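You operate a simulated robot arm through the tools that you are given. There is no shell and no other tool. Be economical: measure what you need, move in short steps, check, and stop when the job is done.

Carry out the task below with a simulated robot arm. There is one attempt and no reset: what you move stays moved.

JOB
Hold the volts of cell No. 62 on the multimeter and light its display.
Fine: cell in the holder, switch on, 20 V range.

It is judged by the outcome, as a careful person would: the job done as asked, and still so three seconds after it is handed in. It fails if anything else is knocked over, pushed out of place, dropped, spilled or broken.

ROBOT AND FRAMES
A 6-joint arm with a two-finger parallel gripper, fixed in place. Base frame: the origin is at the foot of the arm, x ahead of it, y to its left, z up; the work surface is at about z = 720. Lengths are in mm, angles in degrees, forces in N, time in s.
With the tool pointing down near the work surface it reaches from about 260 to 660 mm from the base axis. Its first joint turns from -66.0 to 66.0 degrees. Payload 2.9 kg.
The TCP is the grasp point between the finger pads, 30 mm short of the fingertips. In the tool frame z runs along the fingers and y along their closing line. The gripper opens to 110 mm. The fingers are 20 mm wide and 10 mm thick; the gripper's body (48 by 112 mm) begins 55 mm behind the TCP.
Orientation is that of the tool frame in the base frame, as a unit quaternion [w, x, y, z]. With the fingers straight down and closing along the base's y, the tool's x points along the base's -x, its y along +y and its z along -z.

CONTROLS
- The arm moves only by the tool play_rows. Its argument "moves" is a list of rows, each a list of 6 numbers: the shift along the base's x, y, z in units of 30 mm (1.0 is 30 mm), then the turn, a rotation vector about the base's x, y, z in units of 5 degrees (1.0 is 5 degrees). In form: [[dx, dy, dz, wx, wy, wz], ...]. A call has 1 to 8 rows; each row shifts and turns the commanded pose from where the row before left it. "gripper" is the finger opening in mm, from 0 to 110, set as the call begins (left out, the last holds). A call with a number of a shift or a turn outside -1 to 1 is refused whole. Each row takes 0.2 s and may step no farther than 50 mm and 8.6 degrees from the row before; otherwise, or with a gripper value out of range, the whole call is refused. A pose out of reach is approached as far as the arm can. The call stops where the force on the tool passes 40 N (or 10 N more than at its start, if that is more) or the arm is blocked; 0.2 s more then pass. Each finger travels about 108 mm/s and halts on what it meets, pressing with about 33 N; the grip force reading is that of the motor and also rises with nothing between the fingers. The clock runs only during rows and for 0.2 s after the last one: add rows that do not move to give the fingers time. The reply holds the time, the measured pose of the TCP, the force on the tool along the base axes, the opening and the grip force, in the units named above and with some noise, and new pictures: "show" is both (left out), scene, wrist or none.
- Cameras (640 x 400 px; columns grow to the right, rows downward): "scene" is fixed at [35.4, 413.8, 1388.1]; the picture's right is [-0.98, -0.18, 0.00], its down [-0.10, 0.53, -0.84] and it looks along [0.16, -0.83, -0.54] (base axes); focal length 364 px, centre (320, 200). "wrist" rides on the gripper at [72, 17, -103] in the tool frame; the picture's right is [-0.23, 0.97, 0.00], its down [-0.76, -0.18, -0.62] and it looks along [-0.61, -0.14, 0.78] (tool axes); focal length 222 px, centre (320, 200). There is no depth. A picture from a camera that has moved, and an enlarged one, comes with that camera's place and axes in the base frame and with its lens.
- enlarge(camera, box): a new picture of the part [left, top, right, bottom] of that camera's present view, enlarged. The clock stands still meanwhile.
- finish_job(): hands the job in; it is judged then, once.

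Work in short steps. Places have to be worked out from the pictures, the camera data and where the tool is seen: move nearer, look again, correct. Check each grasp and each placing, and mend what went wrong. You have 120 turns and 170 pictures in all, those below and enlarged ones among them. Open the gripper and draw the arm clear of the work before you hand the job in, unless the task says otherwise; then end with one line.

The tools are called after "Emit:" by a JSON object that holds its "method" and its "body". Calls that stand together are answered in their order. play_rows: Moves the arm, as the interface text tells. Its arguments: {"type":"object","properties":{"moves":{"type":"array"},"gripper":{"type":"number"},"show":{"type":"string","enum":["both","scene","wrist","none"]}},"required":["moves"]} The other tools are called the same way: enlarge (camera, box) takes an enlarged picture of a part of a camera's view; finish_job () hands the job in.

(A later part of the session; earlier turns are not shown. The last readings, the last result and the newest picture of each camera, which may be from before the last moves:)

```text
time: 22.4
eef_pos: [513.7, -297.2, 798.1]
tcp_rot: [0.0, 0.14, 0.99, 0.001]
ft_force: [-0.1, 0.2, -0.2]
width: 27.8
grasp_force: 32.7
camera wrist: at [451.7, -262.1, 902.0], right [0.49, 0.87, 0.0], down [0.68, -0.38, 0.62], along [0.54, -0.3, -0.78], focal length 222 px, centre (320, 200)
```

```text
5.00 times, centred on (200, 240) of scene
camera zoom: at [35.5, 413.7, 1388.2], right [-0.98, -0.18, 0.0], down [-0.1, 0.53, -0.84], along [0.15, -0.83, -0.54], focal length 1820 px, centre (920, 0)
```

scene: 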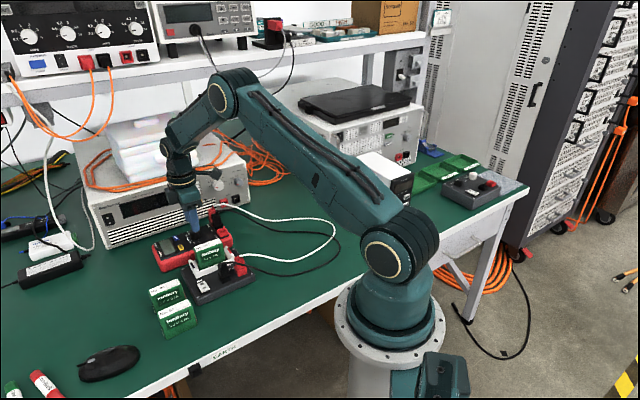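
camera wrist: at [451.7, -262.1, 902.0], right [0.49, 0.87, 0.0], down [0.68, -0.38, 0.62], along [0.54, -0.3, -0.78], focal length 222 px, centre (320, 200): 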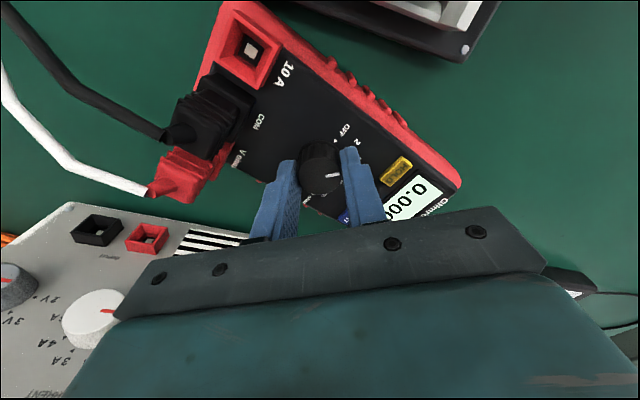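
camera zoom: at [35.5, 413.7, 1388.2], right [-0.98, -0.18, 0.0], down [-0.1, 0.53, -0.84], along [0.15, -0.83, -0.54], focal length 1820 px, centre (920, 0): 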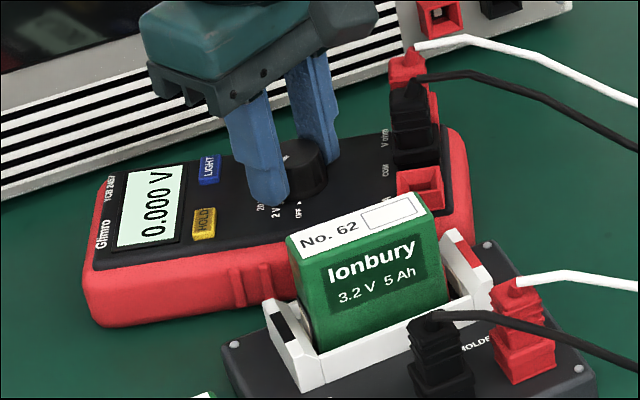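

The meter switched on (0.000 V looks like the 2 V range), but the body seems to have turned with the knob. I release and rise to inspect.

Emit:
{"method": "play_rows", "body": {"moves": [[0, 0, 0, 0, 0, 0], [0, 0, 0, 0, 0, 0]], "gripper": 44, "show": "none"}}

Emit:
{"method": "play_rows", "body": {"moves": [[0, 0, 0.8, 0, 0, 0], [0, 0, 0.8, 0, 0, 0], [0, 0, 0.8, 0, 0, 0], [-0.5, 0.3, 0.6, 0, 0, 0], [-0.5, 0.3, 0, 0, 0, 0], [0, 0, 0, 0, 0, 0]], "show": "wrist"}}

Emit:
{"method": "enlarge", "body": {"camera": "scene", "box": [150, 200, 250, 280]}}

Emit:
{"method": "enlarge", "body": {"camera": "wrist", "box": [220, 60, 460, 220]}}

```text
time: 23.0
eef_pos: [515.0, -297.8, 799.5]
tcp_rot: [0.001, 0.139, 0.99, 0.0]
ft_force: [0.3, -0.1, -0.3]
width: 44.3
grasp_force: 0.0
```

```text
time: 24.4
eef_pos: [484.7, -279.2, 890.3]
tcp_rot: [0.0, 0.139, 0.99, 0.0]
ft_force: [-0.6, -0.1, 0.7]
width: 44.2
grasp_force: 0.1
camera wrist: at [421.2, -243.9, 994.0], right [0.49, 0.87, 0.0], down [0.68, -0.38, 0.62], along [0.54, -0.3, -0.78], focal length 222 px, centre (320, 200)
```

wrist: 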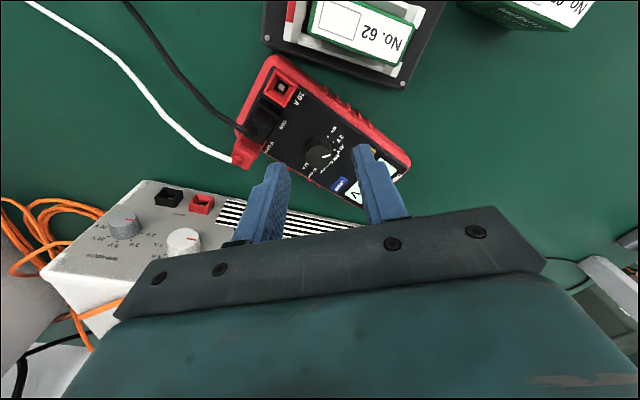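

```text
5.00 times, centred on (200, 240) of scene
camera zoom: at [35.4, 413.8, 1388.1], right [-0.98, -0.18, 0.0], down [-0.1, 0.53, -0.84], along [0.16, -0.83, -0.54], focal length 1820 px, centre (920, 0)
```

zoom: 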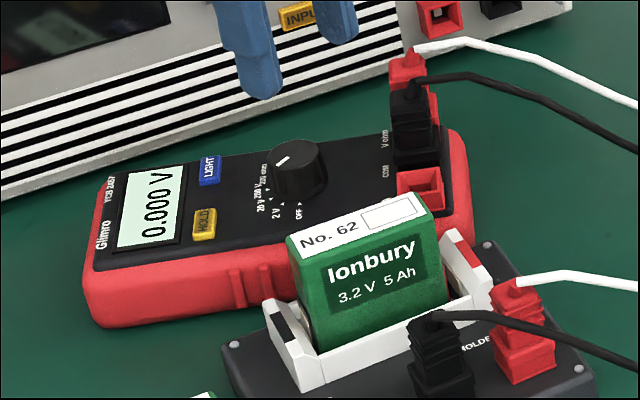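

```text
2.50 times, centred on (340, 140) of wrist
camera zoom: at [421.2, -243.9, 994.0], right [0.49, 0.87, 0.0], down [0.68, -0.38, 0.62], along [0.54, -0.3, -0.78], focal length 555 px, centre (270, 350)
```

zoom: 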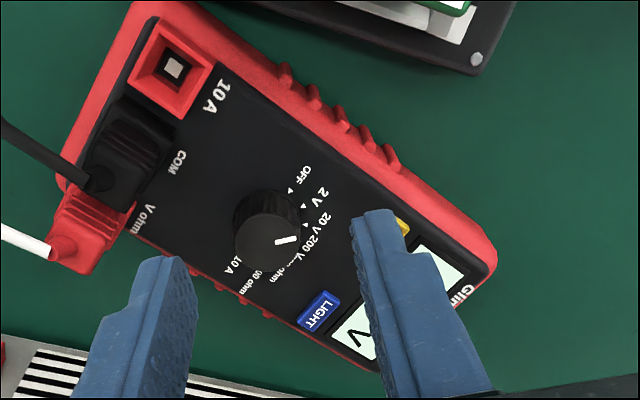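

The body turned roughly 27° clockwise while the knob moved one stop (2 V). I'll re-grip and turn the last stop pressing down to hold the body, then set the meter back in place. First I go back over the knob, rotated +30°.

Emit:
{"method": "play_rows", "body": {"moves": [[0.15, -0.1, 0, 0, 0, 1], [0.15, -0.1, 0, 0, 0, 1], [0.15, -0.1, 0, 0, 0, 1], [0.15, -0.1, 0, 0, 0, 1], [0.15, -0.1, -0.7, 0, 0, 1], [0.15, -0.05, -0.8, 0, 0, 1], [0, 0, 0, 0, 0, 0]], "show": "none"}}

Emit:
{"method": "enlarge", "body": {"camera": "wrist", "box": [220, 60, 460, 220]}}

Emit:
{"method": "enlarge", "body": {"camera": "scene", "box": [180, 215, 230, 255]}}

```text
time: 26.0
eef_pos: [514.3, -295.0, 844.1]
tcp_rot: [0.0, -0.123, 0.992, 0.001]
ft_force: [0.6, 0.0, 0.2]
width: 44.0
grasp_force: 0.1
```

```text
2.50 times, centred on (340, 140) of wrist
camera zoom: at [439.7, -297.3, 946.7], right [-0.02, 1.0, 0.0], down [0.78, 0.01, 0.62], along [0.62, 0.01, -0.78], focal length 555 px, centre (270, 350)
```

zoom: 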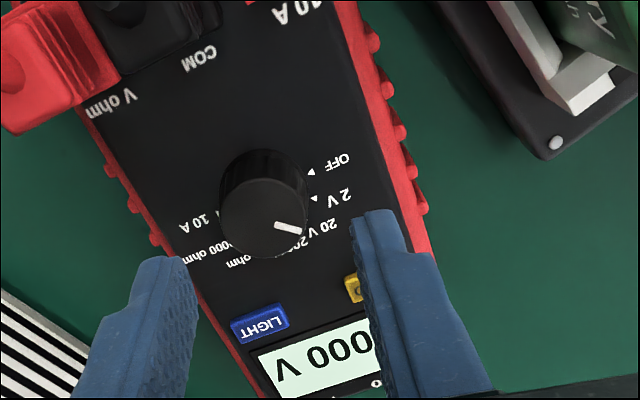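

```text
10.00 times, centred on (205, 235) of scene
camera zoom: at [35.4, 413.8, 1388.1], right [-0.98, -0.18, 0.0], down [-0.1, 0.53, -0.84], along [0.16, -0.83, -0.54], focal length 3641 px, centre (1470, -150)
```

zoom: 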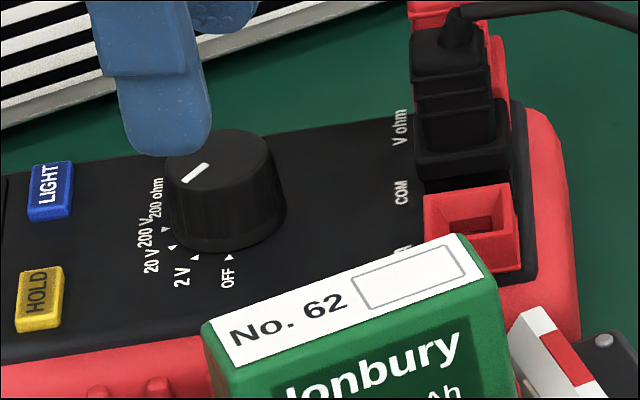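

Pointer is at ≈63°, between 2 V (80°) and 20 V (50°) in the base frame; the knob centre is ≈ (515.3,-298.5). I grip, press down lightly, and turn about −15°.

Emit:
{"method": "play_rows", "body": {"moves": [[0.03, -0.11, -0.5, 0, 0, 0], [0, 0, -0.5, 0, 0, 0], [0, 0, -0.5, 0, 0, 0], [0, 0, 0, 0, 0, 0]], "show": "none"}}

Emit:
{"method": "play_rows", "body": {"moves": [[0, 0, 0, 0, 0, 0], [0, 0, 0, 0, 0, 0], [0, 0, 0, 0, 0, 0], [0, 0, -0.05, 0, 0, 0]], "gripper": 15, "show": "none"}}

```text
time: 27.0
eef_pos: [511.9, -299.6, 800.9]
tcp_rot: [0.0, -0.122, 0.993, 0.0]
ft_force: [0.2, 0.4, 0.0]
width: 43.8
grasp_force: 0.1
```

```text
time: 28.0
eef_pos: [511.0, -299.5, 801.2]
tcp_rot: [0.0, -0.121, 0.993, -0.001]
ft_force: [-4.5, -0.8, 10.3]
width: 27.5
grasp_force: 32.4
```

10 N down so far; I press slightly more and turn −15°.

Emit:
{"method": "play_rows", "body": {"moves": [[0, 0, -0.03, 0, 0, 0], [0, 0, 0, 0, 0, -1], [0, 0, 0, 0, 0, -1], [0, 0, 0, 0, 0, -1], [0, 0, 0, 0, 0, 0]], "show": "none"}}

Emit:
{"method": "enlarge", "body": {"camera": "scene", "box": [150, 205, 240, 275]}}

```text
time: 29.2
eef_pos: [513.6, -299.0, 800.5]
tcp_rot: [0.002, 0.008, 1.0, -0.002]
ft_force: [-4.9, 1.7, 28.1]
width: 27.4
grasp_force: 33.4
```

```text
5.71 times, centred on (195, 240) of scene
camera zoom: at [34.9, 414.1, 1388.1], right [-0.98, -0.18, 0.0], down [-0.1, 0.53, -0.84], along [0.16, -0.83, -0.54], focal length 2080 px, centre (1034, -29)
```

zoom: 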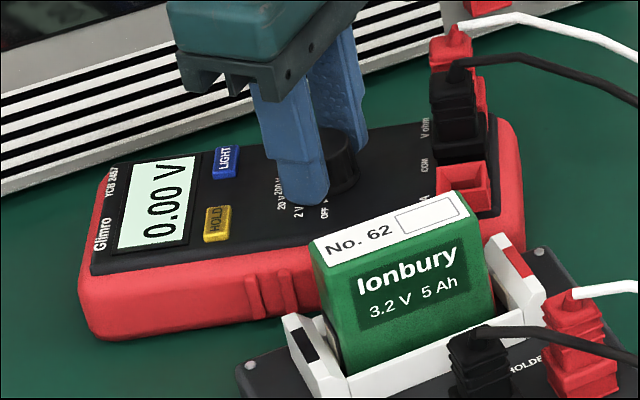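

Display reads 0.00 V: 20 V range. I ease off, release, and rise to plan setting the meter body back.

Emit:
{"method": "play_rows", "body": {"moves": [[0, 0, 0.08, 0, 0, 0], [0, 0, 0, 0, 0, 0]], "gripper": 44, "show": "none"}}

Emit:
{"method": "play_rows", "body": {"moves": [[0, 0, 0, 0, 0, 0], [0, 0, 0.8, 0, 0, 0], [0, 0, 0.8, 0, 0, 0], [0, 0, 0.8, 0, 0, 0], [-0.9, 0.2, 0.8, 0, 0, 0], [0, 0, 0.8, 0, 0, 0], [0, 0, 0, 0, 0, 0]], "gripper": 110, "show": "wrist"}}

Emit:
{"method": "enlarge", "body": {"camera": "wrist", "box": [200, 40, 440, 220]}}

Emit:
{"method": "enlarge", "body": {"camera": "scene", "box": [140, 200, 260, 290]}}

```text
time: 29.8
eef_pos: [512.3, -299.7, 799.3]
tcp_rot: [-0.001, 0.009, 1.0, 0.0]
ft_force: [-0.6, -0.8, -0.5]
width: 44.1
grasp_force: 0.0
```

```text
time: 31.4
eef_pos: [486.5, -292.8, 919.6]
tcp_rot: [0.0, 0.008, 1.0, 0.0]
ft_force: [-0.8, -1.0, 0.1]
width: 110.2
grasp_force: 0.1
camera wrist: at [415.5, -275.3, 1022.7], right [0.24, 0.97, 0.0], down [0.76, -0.19, 0.62], along [0.6, -0.15, -0.78], focal length 222 px, centre (320, 200)
```

wrist: 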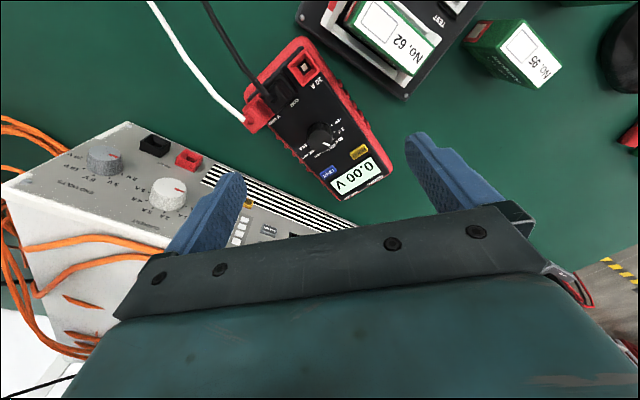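

```text
2.22 times, centred on (320, 130) of wrist
camera zoom: at [415.5, -275.3, 1022.7], right [0.24, 0.97, 0.0], down [0.76, -0.19, 0.62], along [0.6, -0.15, -0.78], focal length 494 px, centre (320, 356)
```

zoom: 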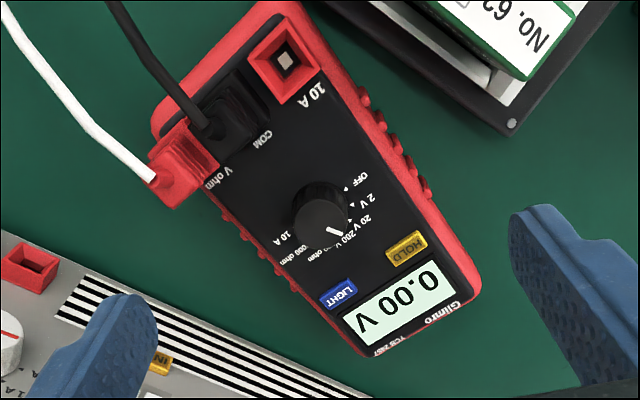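

```text
4.44 times, centred on (200, 245) of scene
camera zoom: at [35.4, 413.8, 1388.1], right [-0.98, -0.18, 0.0], down [-0.1, 0.53, -0.84], along [0.16, -0.83, -0.54], focal length 1618 px, centre (853, 0)
```

zoom: 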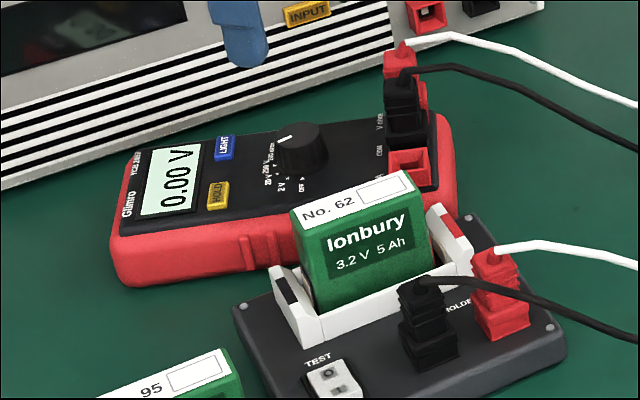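

The meter now heads ≈23.4° (was ≈44–45°), turned about its knob by ≈21.5°. I'll grip the body near the HOLD/LIGHT line and turn it back; first moving above (560,-277) with θ=23.4°.

Emit:
{"method": "play_rows", "body": {"moves": [[0.49, 0.104, 0, 0, 0, 0.97], [0.49, 0.104, 0, 0, 0, 0.97], [0.49, 0.104, 0, 0, 0, 0.97], [0.49, 0.104, 0, 0, 0, 0.97], [0.49, 0.104, 0, 0, 0, 0.97], [0, 0, -0.9, 0, 0, 0], [0, 0, -0.9, 0, 0, 0], [0, 0, 0, 0, 0, 0]]}}

Emit:
{"method": "enlarge", "body": {"camera": "wrist", "box": [160, 40, 480, 240]}}

Emit:
{"method": "enlarge", "body": {"camera": "scene", "box": [130, 170, 250, 270]}}

```text
time: 33.2
eef_pos: [559.7, -277.2, 866.9]
tcp_rot: [0.0, -0.201, 0.98, 0.0]
ft_force: [0.7, -0.1, 0.7]
width: 110.2
grasp_force: 0.0
camera wrist: at [487.2, -291.6, 970.2], right [-0.18, 0.98, 0.0], down [0.77, 0.14, 0.62], along [0.61, 0.11, -0.78], focal length 222 px, centre (320, 200)
```

scene: 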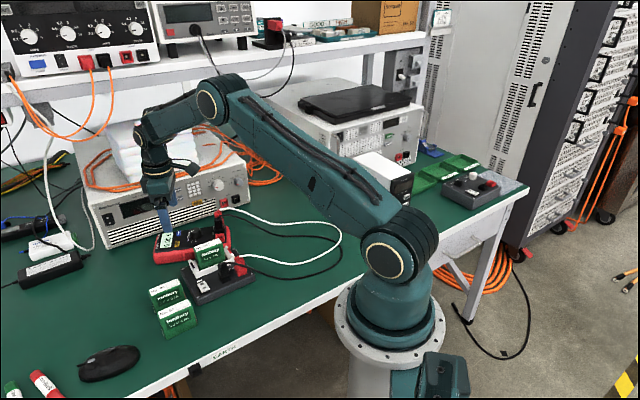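
wrist: 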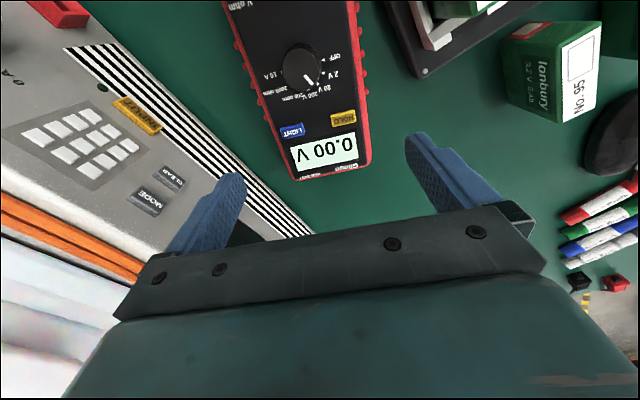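

```text
2.00 times, centred on (320, 140) of wrist
camera zoom: at [487.2, -291.6, 970.2], right [-0.18, 0.98, 0.0], down [0.77, 0.14, 0.62], along [0.61, 0.11, -0.78], focal length 444 px, centre (320, 320)
```

zoom: 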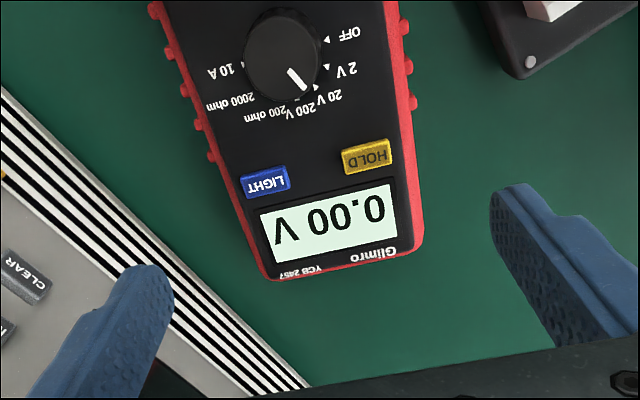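

```text
4.00 times, centred on (190, 220) of scene
camera zoom: at [35.4, 413.8, 1388.1], right [-0.98, -0.18, 0.0], down [-0.1, 0.53, -0.84], along [0.16, -0.83, -0.54], focal length 1456 px, centre (840, 120)
```

zoom: 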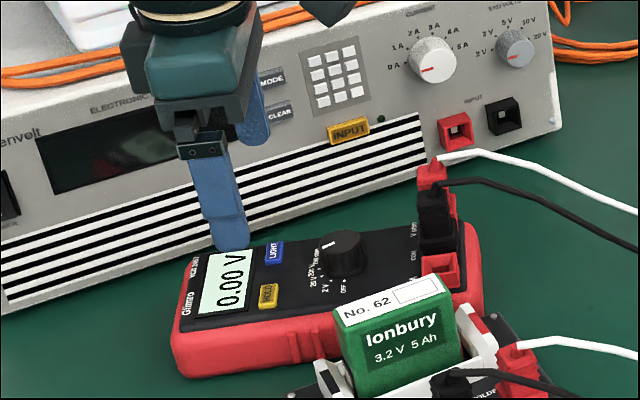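

Clearances look good on both sides. I descend to TCP z≈772 with fingers outside the meter's flanks.

Emit:
{"method": "play_rows", "body": {"moves": [[0.03, -0.06, -0.8, 0, 0, 0], [0, 0, -0.8, 0, 0, 0], [0, 0, -0.6, 0, 0, 0], [0, 0, -0.4, 0, 0, 0], [0, 0, -0.5, 0, 0, 0], [0, 0, 0, 0, 0, 0]], "show": "wrist"}}

Emit:
{"method": "enlarge", "body": {"camera": "scene", "box": [130, 170, 250, 270]}}

```text
time: 34.6
eef_pos: [559.8, -280.5, 772.5]
tcp_rot: [0.0, -0.201, 0.98, 0.0]
ft_force: [-0.1, 0.1, -0.1]
width: 109.9
grasp_force: 0.0
camera wrist: at [487.1, -293.7, 875.3], right [-0.18, 0.98, 0.0], down [0.77, 0.14, 0.62], along [0.61, 0.11, -0.78], focal length 222 px, centre (320, 200)
```

wrist: 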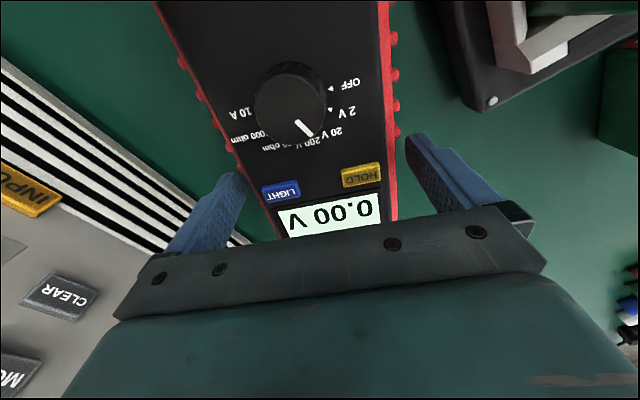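

```text
4.00 times, centred on (190, 220) of scene
camera zoom: at [35.4, 413.8, 1388.1], right [-0.98, -0.18, 0.0], down [-0.1, 0.53, -0.84], along [0.16, -0.83, -0.54], focal length 1456 px, centre (840, 120)
```

zoom: 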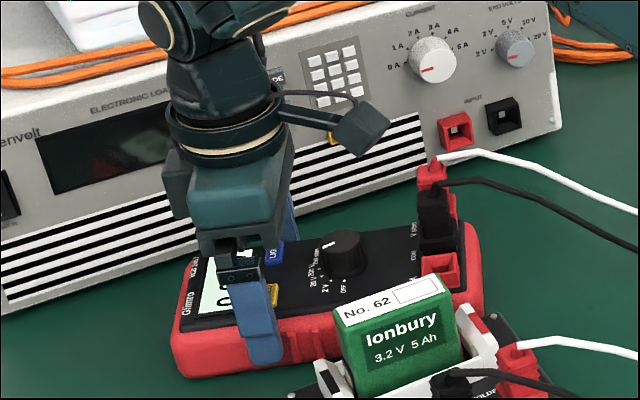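

Fingers are beside the meter body. I close on it.

Emit:
{"method": "play_rows", "body": {"moves": [[0, 0, 0, 0, 0, 0], [0, 0, 0, 0, 0, 0], [0, 0, 0, 0, 0, 0]], "gripper": 75, "show": "wrist"}}

```text
time: 35.4
eef_pos: [559.1, -278.9, 772.6]
tcp_rot: [0.0, -0.202, 0.979, 0.0]
ft_force: [1.5, -0.4, 0.1]
width: 95.8
grasp_force: 33.2
camera wrist: at [487.0, -293.7, 875.3], right [-0.18, 0.98, 0.0], down [0.77, 0.14, 0.62], along [0.61, 0.11, -0.78], focal length 222 px, centre (320, 200)
```

wrist: 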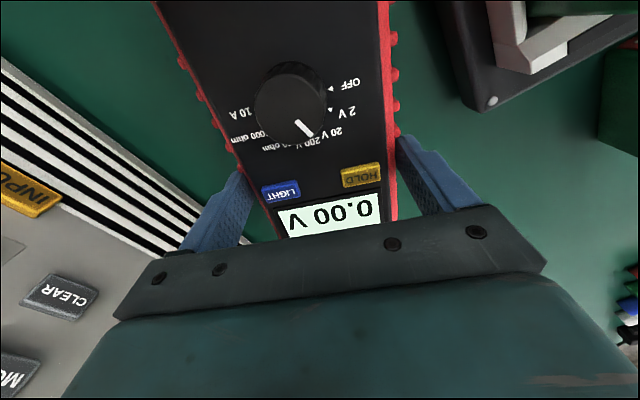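

Gripped at 95.8 mm. I turn it +21.5° with a small shift so the knob stays where it originally was.

Emit:
{"method": "play_rows", "body": {"moves": [[-0.055, 0.093, 0, 0, 0, 0.86], [-0.055, 0.093, 0, 0, 0, 0.86], [-0.055, 0.093, 0, 0, 0, 0.86], [-0.055, 0.093, 0, 0, 0, 0.86], [-0.055, 0.093, 0, 0, 0, 0.86], [0, 0, 0, 0, 0, 0]], "show": "wrist"}}

Emit:
{"method": "enlarge", "body": {"camera": "scene", "box": [130, 170, 250, 270]}}

```text
time: 36.8
eef_pos: [552.2, -267.3, 771.8]
tcp_rot: [0.001, -0.38, 0.925, 0.0]
ft_force: [-2.7, -1.8, 0.0]
width: 95.9
grasp_force: 33.5
camera wrist: at [489.4, -306.0, 875.4], right [-0.53, 0.85, 0.0], down [0.67, 0.41, 0.62], along [0.53, 0.33, -0.78], focal length 222 px, centre (320, 200)
```

wrist: 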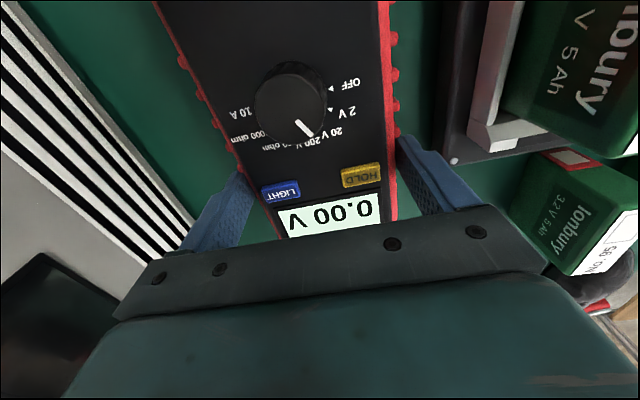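

```text
4.00 times, centred on (190, 220) of scene
camera zoom: at [35.4, 413.8, 1388.2], right [-0.98, -0.18, 0.0], down [-0.1, 0.53, -0.84], along [0.16, -0.83, -0.54], focal length 1456 px, centre (840, 120)
```

zoom: 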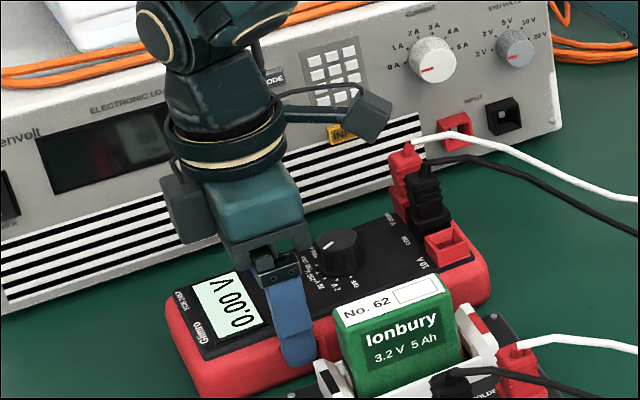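

It matches the original place within about 1–2 px. I release and rise.

Emit:
{"method": "play_rows", "body": {"moves": [[0, 0, 0, 0, 0, 0], [0, 0, 0, 0, 0, 0]], "gripper": 110, "show": "none"}}

Emit:
{"method": "play_rows", "body": {"moves": [[0, 0, 0.8, 0, 0, 0], [0, 0, 0.8, 0, 0, 0], [0, 0, 0.8, 0, 0, 0], [0, 0, 0.8, 0, 0, 0], [-0.6, 0.6, 0, 0, 0, 0], [-0.8, 0.8, 0, 0, 0, 0], [-0.8, 0.8, 0, 0, 0, 0], [0, 0, 0, 0, 0, 0]], "gripper": 0, "show": "wrist"}}

Emit:
{"method": "enlarge", "body": {"camera": "scene", "box": [140, 200, 260, 300]}}

Emit:
{"method": "enlarge", "body": {"camera": "wrist", "box": [220, 0, 460, 200]}}

```text
time: 37.4
eef_pos: [552.7, -265.8, 772.4]
tcp_rot: [0.0, -0.381, 0.924, 0.0]
ft_force: [0.3, 0.0, 0.6]
width: 110.0
grasp_force: 0.1
```

```text
time: 39.2
eef_pos: [485.6, -200.2, 868.9]
tcp_rot: [0.0, -0.381, 0.924, 0.0]
ft_force: [-0.9, 4.7, 12.6]
width: 95.7
grasp_force: 32.4
camera wrist: at [424.1, -240.4, 973.0], right [-0.52, 0.85, 0.0], down [0.67, 0.41, 0.62], along [0.53, 0.33, -0.78], focal length 222 px, centre (320, 200)
```

wrist: 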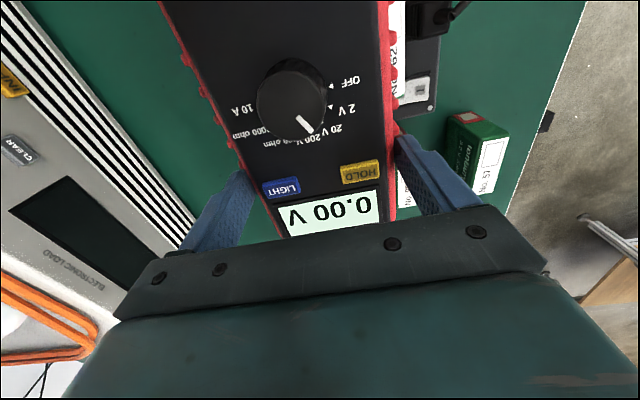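

```text
4.00 times, centred on (200, 250) of scene
camera zoom: at [35.2, 414.0, 1388.1], right [-0.98, -0.18, 0.0], down [-0.1, 0.53, -0.84], along [0.16, -0.83, -0.54], focal length 1456 px, centre (800, 0)
```

zoom: 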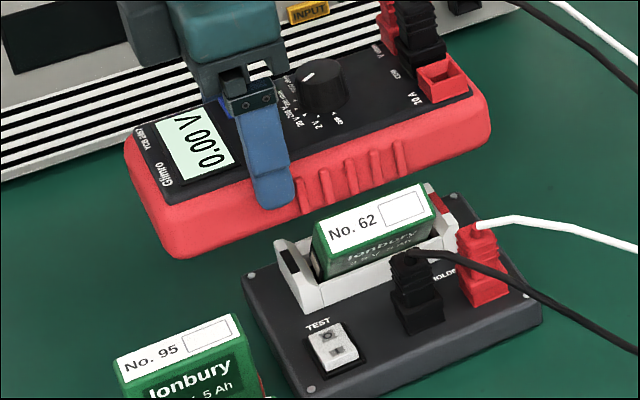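

```text
2.00 times, centred on (340, 100) of wrist
camera zoom: at [424.1, -240.4, 973.0], right [-0.52, 0.85, 0.0], down [0.67, 0.41, 0.62], along [0.53, 0.33, -0.78], focal length 444 px, centre (280, 400)
```

zoom: 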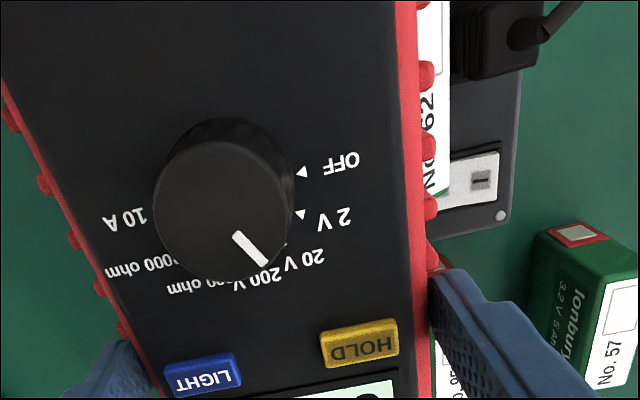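

I closed the gripper at the start of that lift, so the meter came up with the arm; that was my error. I retrace exactly: up slightly for clearance over the cell, then back sideways, before lowering.

Emit:
{"method": "play_rows", "body": {"moves": [[0, 0, 0.5, 0, 0, 0], [0, 0, 0, 0, 0, 0]], "show": "scene"}}

Emit:
{"method": "enlarge", "body": {"camera": "scene", "box": [140, 190, 260, 300]}}

```text
time: 39.8
eef_pos: [486.6, -200.4, 884.9]
tcp_rot: [0.0, -0.38, 0.925, 0.0]
ft_force: [0.3, 0.4, -6.8]
width: 95.6
grasp_force: 33.2
```

scene: 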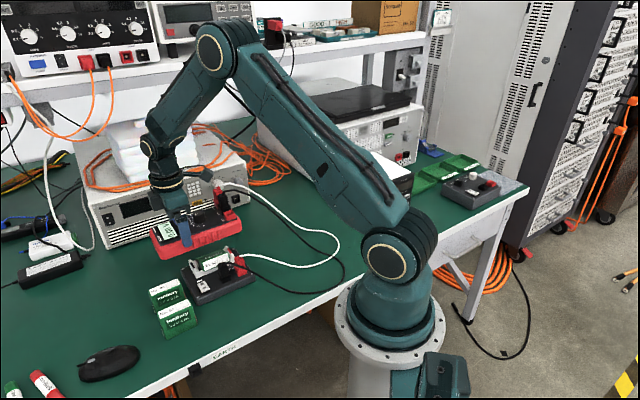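

```text
3.64 times, centred on (200, 245) of scene
camera zoom: at [35.5, 413.8, 1388.2], right [-0.98, -0.18, 0.0], down [-0.1, 0.53, -0.84], along [0.15, -0.83, -0.54], focal length 1324 px, centre (756, 36)
```

zoom: 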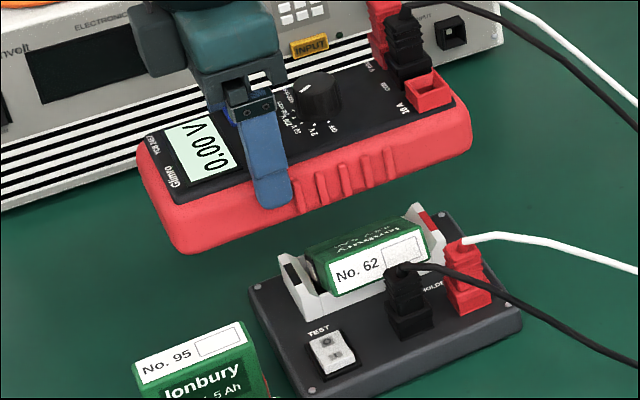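

The meter pushed the cell over within its bay; I'll fix that after. First the meter goes straight back over its place.

Emit:
{"method": "play_rows", "body": {"moves": [[0.7, -0.7, 0, 0, 0, 0], [0.8, -0.8, 0, 0, 0, 0], [0.7, -0.7, 0, 0, 0, 0], [0, 0, 0, 0, 0, 0], [0, 0, -0.8, 0, 0, 0], [0, 0, -0.8, 0, 0, 0], [0, 0, 0, 0, 0, 0]], "show": "scene"}}

Emit:
{"method": "enlarge", "body": {"camera": "scene", "box": [130, 170, 250, 270]}}

```text
time: 41.4
eef_pos: [551.0, -266.9, 835.9]
tcp_rot: [0.0, -0.38, 0.925, 0.001]
ft_force: [0.3, 0.2, -6.6]
width: 95.3
grasp_force: 32.6
```

scene: 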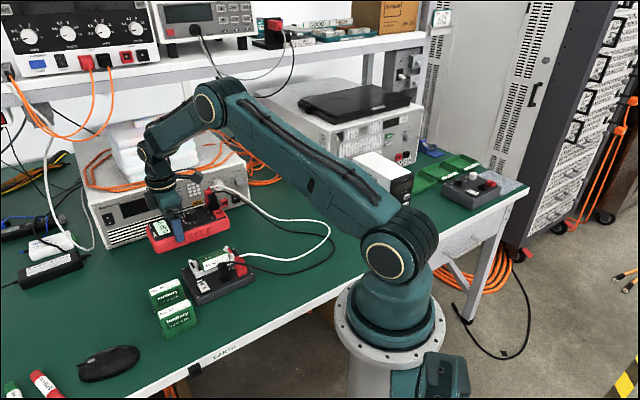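

```text
4.00 times, centred on (190, 220) of scene
camera zoom: at [35.5, 413.7, 1388.2], right [-0.98, -0.18, 0.0], down [-0.1, 0.53, -0.84], along [0.15, -0.83, -0.54], focal length 1456 px, centre (840, 120)
```

zoom: 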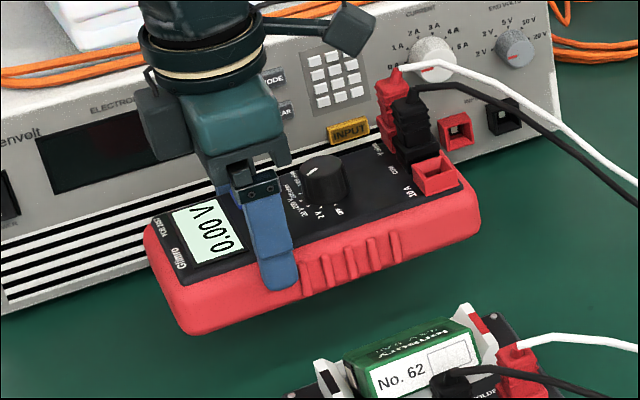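

The meter is back over its place and still level. I lower it gently.

Emit:
{"method": "play_rows", "body": {"moves": [[0, 0, -0.7, 0, 0, 0], [0, 0, -0.6, 0, 0, 0], [0, 0, -0.4, 0, 0, 0], [0, 0, -0.15, 0, 0, 0], [0, 0, -0.1, 0, 0, 0], [0, 0, -0.1, 0, 0, 0], [0, 0, 0, 0, 0, 0]], "show": "none"}}

Emit:
{"method": "enlarge", "body": {"camera": "scene", "box": [130, 170, 250, 270]}}

```text
time: 43.0
eef_pos: [553.0, -265.9, 776.0]
tcp_rot: [-0.001, -0.38, 0.925, 0.0]
ft_force: [-3.4, 5.8, 5.0]
width: 95.7
grasp_force: 32.7
```

```text
4.00 times, centred on (190, 220) of scene
camera zoom: at [35.3, 414.0, 1388.1], right [-0.98, -0.18, 0.0], down [-0.1, 0.53, -0.84], along [0.16, -0.83, -0.54], focal length 1456 px, centre (840, 120)
```

zoom: 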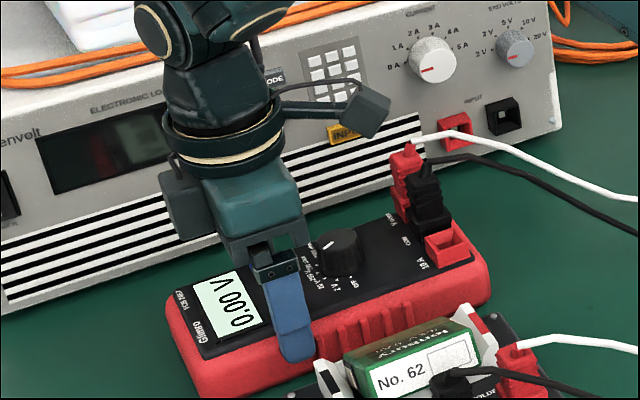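

It is touching; positions match the previous placing. I ease 3 mm more down and then only open.

Emit:
{"method": "play_rows", "body": {"moves": [[0, 0, -0.05, 0, 0, 0], [0, 0, -0.04, 0, 0, 0], [0, 0, 0, 0, 0, 0]], "show": "none"}}

Emit:
{"method": "play_rows", "body": {"moves": [[0, 0, 0, 0, 0, 0], [0, 0, 0, 0, 0, 0], [0, 0, 0, 0, 0, 0]], "gripper": 110, "show": "none"}}

Emit:
{"method": "play_rows", "body": {"moves": [[0, 0, 0.8, 0, 0, 0], [0, 0, 0.8, 0, 0, 0], [0, 0, 0.8, 0, 0, 0], [0, 0, 0.9, 0, 0, 0], [0, 0, 0, 0, 0, 0]], "show": "wrist"}}

Emit:
{"method": "enlarge", "body": {"camera": "scene", "box": [140, 200, 260, 300]}}

```text
time: 43.8
eef_pos: [552.3, -266.9, 775.4]
tcp_rot: [-0.001, -0.382, 0.924, 0.001]
ft_force: [-7.9, 3.6, 8.4]
width: 95.9
grasp_force: 33.3
stopped in row 3: the force on the tool passed its limit (the readings are from after the stop); the commanded pose is now the measured one
```

```text
time: 44.5
eef_pos: [552.8, -267.5, 774.7]
tcp_rot: [0.0, -0.381, 0.924, 0.0]
ft_force: [0.6, -1.3, 0.7]
width: 109.8
grasp_force: 0.1
```

```text
time: 45.8
eef_pos: [553.9, -266.9, 873.2]
tcp_rot: [0.0, -0.381, 0.925, 0.0]
ft_force: [-0.1, 0.3, 1.2]
width: 110.0
grasp_force: 0.0
camera wrist: at [491.9, -306.1, 976.5], right [-0.53, 0.85, 0.0], down [0.67, 0.41, 0.62], along [0.53, 0.33, -0.78], focal length 222 px, centre (320, 200)
```

wrist: 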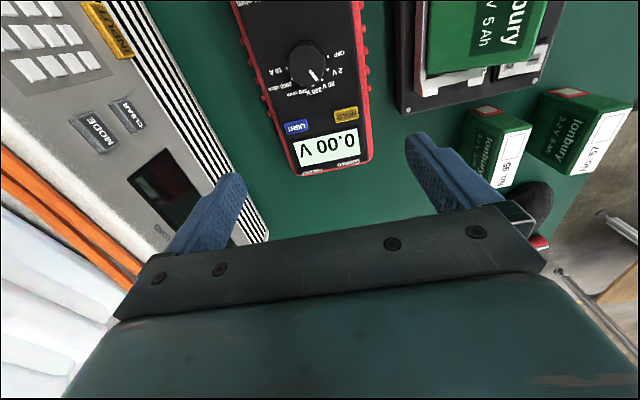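

```text
4.00 times, centred on (200, 250) of scene
camera zoom: at [35.4, 413.8, 1388.1], right [-0.98, -0.18, 0.0], down [-0.1, 0.53, -0.84], along [0.16, -0.83, -0.54], focal length 1456 px, centre (800, 0)
```

zoom: 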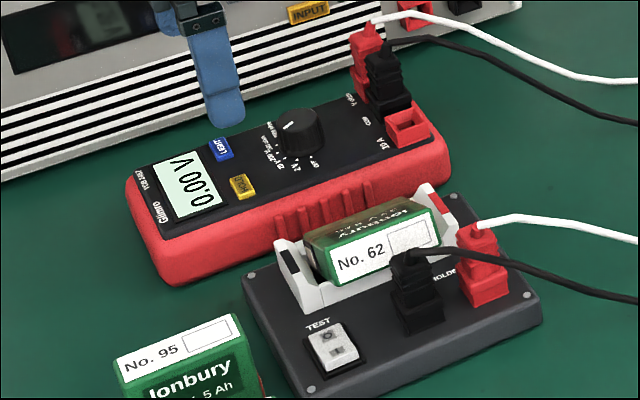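

The meter is back and shows 0.00 V. Now I go over the holder to look at the toppled cell.

Emit:
{"method": "play_rows", "body": {"moves": [[-0.7, 0.27, 0.3, 0, 0, 0], [-0.8, 0.32, 0.3, 0, 0, 0], [-0.8, 0.32, 0.3, 0, 0, 0], [-0.8, 0.32, 0, 0, 0, 0], [-0.8, 0.32, 0, 0, 0, 0], [0, 0, 0, 0, 0, 0]], "gripper": 90, "show": "wrist"}}

Emit:
{"method": "enlarge", "body": {"camera": "wrist", "box": [200, 40, 440, 200]}}

Emit:
{"method": "enlarge", "body": {"camera": "scene", "box": [180, 225, 245, 280]}}

```text
time: 47.1
eef_pos: [434.6, -220.3, 900.6]
tcp_rot: [0.0, -0.381, 0.925, 0.001]
ft_force: [-0.6, -0.3, 0.6]
width: 89.8
grasp_force: 0.1
camera wrist: at [372.3, -259.5, 1003.9], right [-0.52, 0.85, 0.0], down [0.67, 0.41, 0.62], along [0.53, 0.33, -0.78], focal length 222 px, centre (320, 200)
```

wrist: 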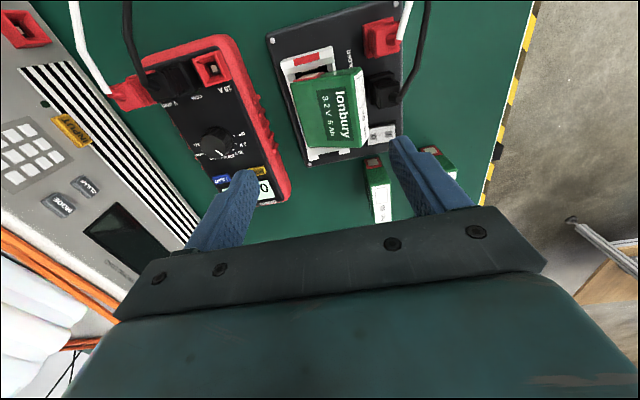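

```text
2.50 times, centred on (320, 120) of wrist
camera zoom: at [372.3, -259.5, 1003.9], right [-0.52, 0.85, 0.0], down [0.67, 0.41, 0.62], along [0.53, 0.33, -0.78], focal length 555 px, centre (320, 400)
```

zoom: 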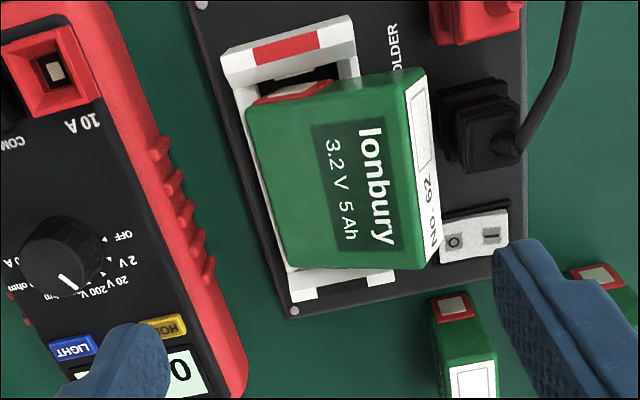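

```text
7.27 times, centred on (212, 252) of scene
camera zoom: at [35.4, 413.8, 1388.1], right [-0.98, -0.18, 0.0], down [-0.1, 0.53, -0.84], along [0.16, -0.83, -0.54], focal length 2648 px, centre (1102, -182)
```

zoom: 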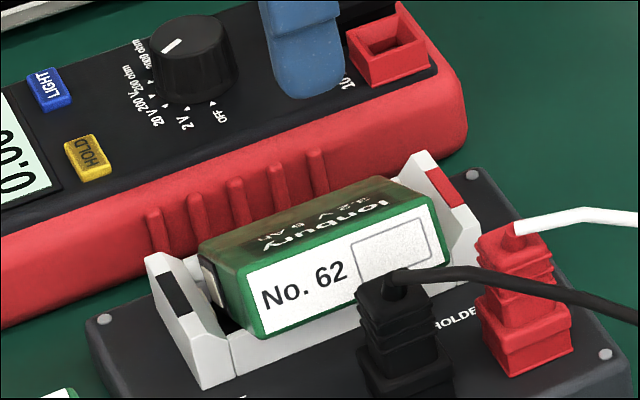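

The cell leans ~68° outward, its top resting on the black plug (top face centre ≈ (406,-191,790)). I'll pinch it by its ends with the hand tilted outward, lift, and right it. First I turn the tool −90° about z, higher up.

Emit:
{"method": "play_rows", "body": {"moves": [[-0.1, 0.1, 0.2, 0, 0, -1], [-0.1, 0.1, 0.2, 0, 0, -1], [-0.1, 0.1, 0.2, 0, 0, -1], [-0.1, 0.1, 0.2, 0, 0, -1], [-0.1, 0.1, 0, 0, 0, -1], [-0.1, 0.1, 0, 0, 0, -1], [-0.1, 0.1, 0, 0, 0, -1], [-0.1, 0.1, 0, 0, 0, -1]], "show": "none"}}

Emit:
{"method": "play_rows", "body": {"moves": [[-0.1, 0.1, 0, 0, 0, -1], [-0.1, 0.1, 0, 0, 0, -1], [-0.1, 0.1, 0, 0, 0, -1], [-0.1, 0.1, 0, 0, 0, -1], [-0.1, 0.1, 0, 0, 0, -1], [-0.1, 0.1, 0, 0, 0, -1], [-0.1, 0.1, 0, 0, 0, -1], [-0.1, 0.1, 0, 0, 0, -1]], "show": "none"}}

Emit:
{"method": "play_rows", "body": {"moves": [[0, 0, 0, 0, 0, -1], [0, 0, 0, 0, 0, -1], [0, 0, 0, -0.7, -0.7, 0], [0, 0, 0, -0.7, -0.7, 0], [0, 0, 0, -0.7, -0.7, 0], [0, 0, 0, -0.7, -0.7, 0], [0, 0, 0, -0.7, -0.7, 0], [0, 0, 0, -0.7, -0.7, 0]], "gripper": 85}}

```text
time: 49.0
eef_pos: [410.1, -196.7, 925.3]
tcp_rot: [0.0, -0.041, 0.999, 0.0]
ft_force: [0.1, -0.2, -0.1]
width: 90.1
grasp_force: 0.1
```

```text
time: 50.8
eef_pos: [386.7, -170.8, 923.8]
tcp_rot: [0.0, 0.303, 0.953, 0.0]
ft_force: [-0.3, 0.6, 0.1]
width: 89.8
grasp_force: 0.2
```

```text
time: 52.5
eef_pos: [386.5, -171.6, 925.5]
tcp_rot: [0.239, 0.371, 0.892, -0.098]
ft_force: [0.1, 0.5, 0.2]
width: 85.1
grasp_force: 0.0
camera wrist: at [319.9, -79.6, 978.9], right [0.83, 0.55, 0.12], down [0.12, -0.38, 0.92], along [0.55, -0.75, -0.38], focal length 222 px, centre (320, 200)
```

scene: 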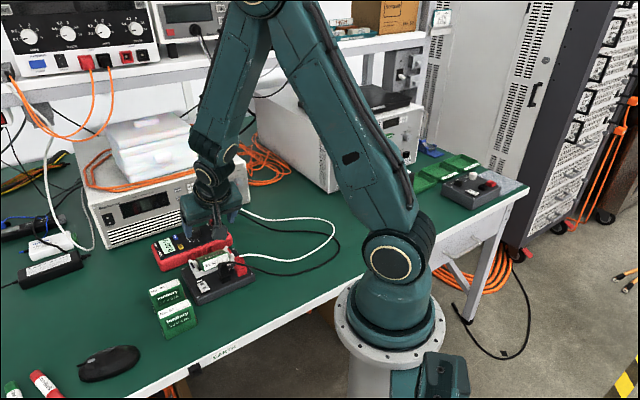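
wrist: 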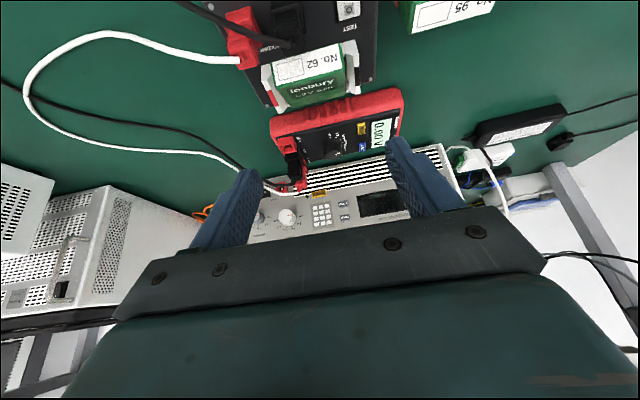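

The tilted pose works. I move to 80 mm short of the pinch pose along the tool axis and look.

Emit:
{"method": "play_rows", "body": {"moves": [[-0.15, 0.16, -0.9, 0, 0, 0], [-0.15, 0.16, -0.87, 0, 0, 0], [0, 0, 0, 0, 0, 0]], "show": "wrist"}}

Emit:
{"method": "enlarge", "body": {"camera": "wrist", "box": [180, 0, 460, 230]}}

Emit:
{"method": "enlarge", "body": {"camera": "scene", "box": [170, 190, 260, 280]}}

```text
time: 53.4
eef_pos: [377.9, -162.2, 871.6]
tcp_rot: [0.238, 0.372, 0.892, -0.099]
ft_force: [0.2, -0.5, 0.2]
width: 85.0
grasp_force: 0.0
camera wrist: at [310.6, -70.3, 925.5], right [0.83, 0.55, 0.11], down [0.12, -0.38, 0.92], along [0.55, -0.75, -0.38], focal length 222 px, centre (320, 200)
```

wrist: 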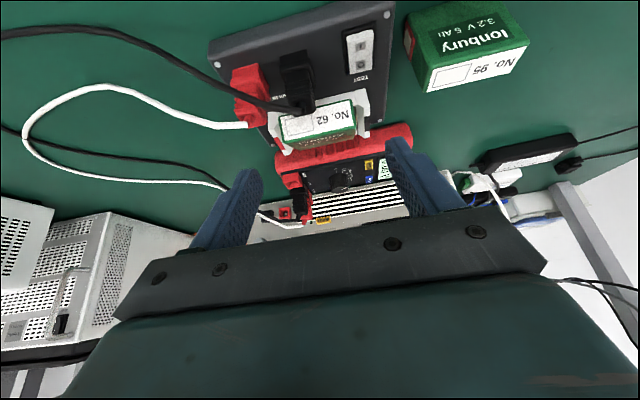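

```text
1.74 times, centred on (320, 115) of wrist
camera zoom: at [310.6, -70.3, 925.5], right [0.83, 0.55, 0.11], down [0.12, -0.38, 0.92], along [0.55, -0.75, -0.38], focal length 386 px, centre (320, 348)
```

zoom: 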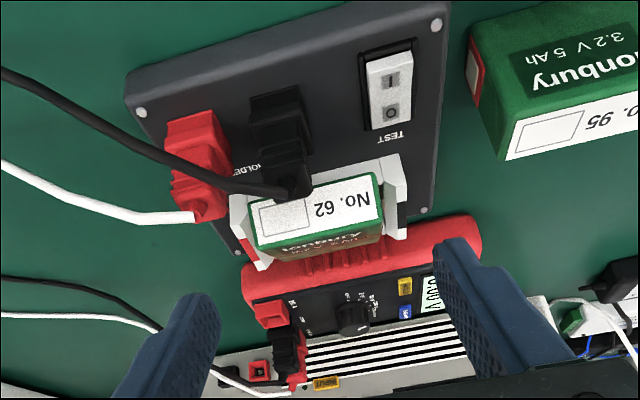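

```text
4.44 times, centred on (215, 235) of scene
camera zoom: at [35.4, 413.8, 1388.1], right [-0.98, -0.18, 0.0], down [-0.1, 0.53, -0.84], along [0.16, -0.83, -0.54], focal length 1618 px, centre (787, 44)
```

zoom: 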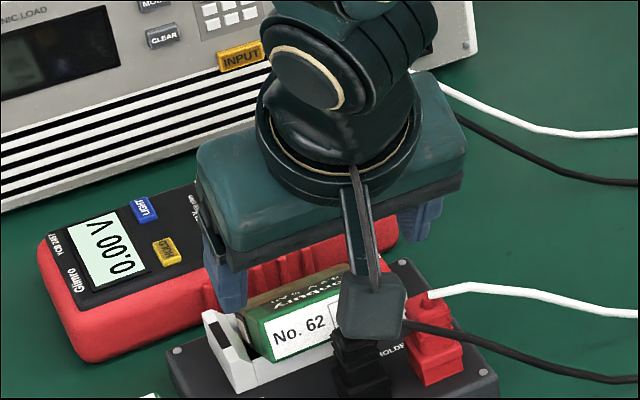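

The cell centre estimate agrees. I advance 50 mm along the tool axis and check clearances with the red plug and post.

Emit:
{"method": "play_rows", "body": {"moves": [[0.29, -0.29, -0.72, 0, 0, 0], [0.29, -0.29, -0.72, 0, 0, 0], [0, 0, 0, 0, 0, 0]], "show": "wrist"}}

Emit:
{"method": "enlarge", "body": {"camera": "wrist", "box": [180, 0, 460, 230]}}

Emit:
{"method": "enlarge", "body": {"camera": "scene", "box": [170, 200, 260, 290]}}

```text
time: 54.1
eef_pos: [396.1, -180.2, 828.4]
tcp_rot: [0.237, 0.371, 0.892, -0.097]
ft_force: [0.5, -0.1, -0.2]
width: 85.1
grasp_force: 0.1
camera wrist: at [327.7, -88.2, 881.1], right [0.83, 0.55, 0.11], down [0.12, -0.38, 0.92], along [0.55, -0.75, -0.38], focal length 222 px, centre (320, 200)
```

wrist: 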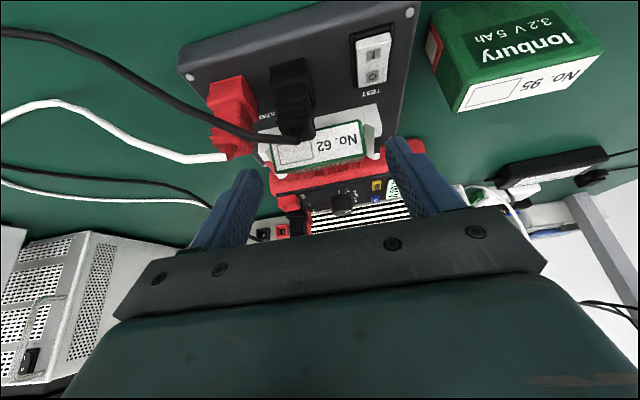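

```text
1.74 times, centred on (320, 115) of wrist
camera zoom: at [327.7, -88.2, 881.1], right [0.83, 0.55, 0.11], down [0.12, -0.38, 0.92], along [0.55, -0.75, -0.38], focal length 386 px, centre (320, 348)
```

zoom: 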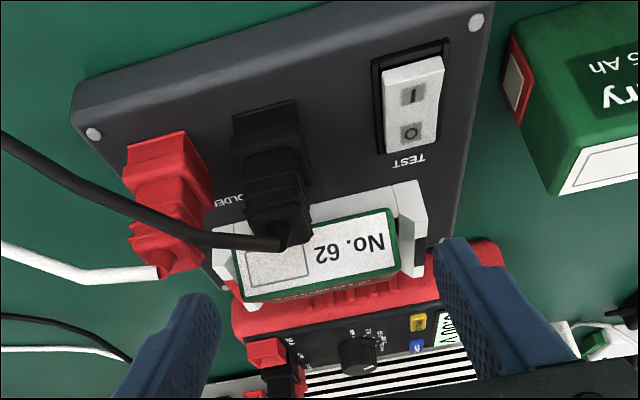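

```text
4.44 times, centred on (215, 245) of scene
camera zoom: at [35.4, 413.8, 1388.1], right [-0.98, -0.18, 0.0], down [-0.1, 0.53, -0.84], along [0.16, -0.83, -0.54], focal length 1618 px, centre (787, 0)
```

zoom: 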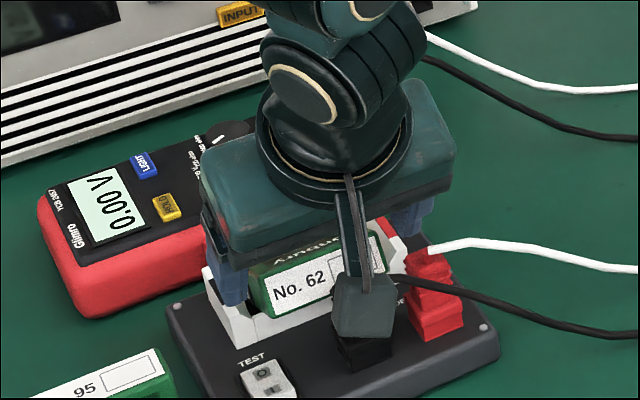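

Clear so far. I advance the remaining 29 mm and close on the cell's ends.

Emit:
{"method": "play_rows", "body": {"moves": [[0.17, -0.17, -0.42, 0, 0, 0], [0.17, -0.17, -0.42, 0, 0, 0], [0, 0, 0, 0, 0, 0]], "show": "none"}}

Emit:
{"method": "play_rows", "body": {"moves": [[0, 0, 0, 0, 0, 0], [0, 0, 0, 0, 0, 0]], "gripper": 55, "show": "wrist"}}

Emit:
{"method": "enlarge", "body": {"camera": "wrist", "box": [180, 0, 460, 230]}}

```text
time: 55.0
eef_pos: [405.0, -190.3, 801.6]
tcp_rot: [0.237, 0.372, 0.892, -0.098]
ft_force: [0.4, 0.5, -0.1]
width: 84.7
grasp_force: 0.2
```

```text
time: 55.5
eef_pos: [406.0, -189.9, 802.8]
tcp_rot: [0.237, 0.372, 0.892, -0.098]
ft_force: [-0.7, -1.7, 1.2]
width: 70.8
grasp_force: 33.3
camera wrist: at [337.9, -97.8, 855.9], right [0.83, 0.55, 0.11], down [0.12, -0.38, 0.92], along [0.55, -0.75, -0.38], focal length 222 px, centre (320, 200)
```

wrist: 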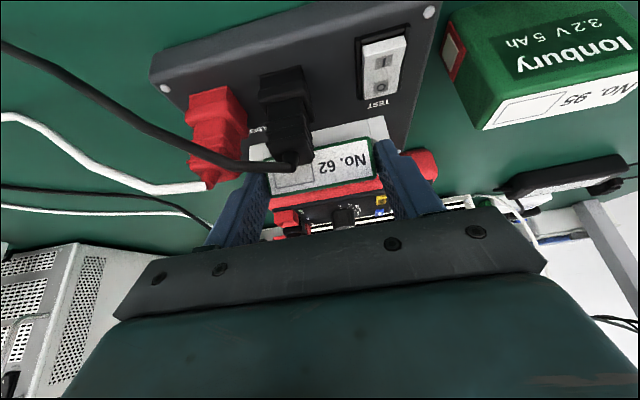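

```text
1.74 times, centred on (320, 115) of wrist
camera zoom: at [337.9, -97.8, 855.9], right [0.83, 0.55, 0.11], down [0.12, -0.38, 0.92], along [0.55, -0.75, -0.38], focal length 386 px, centre (320, 348)
```

zoom: 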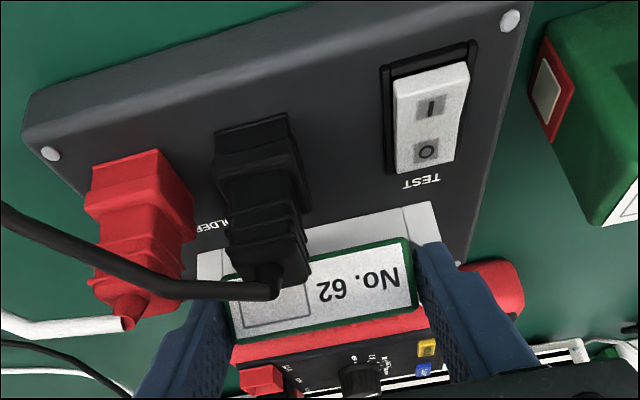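

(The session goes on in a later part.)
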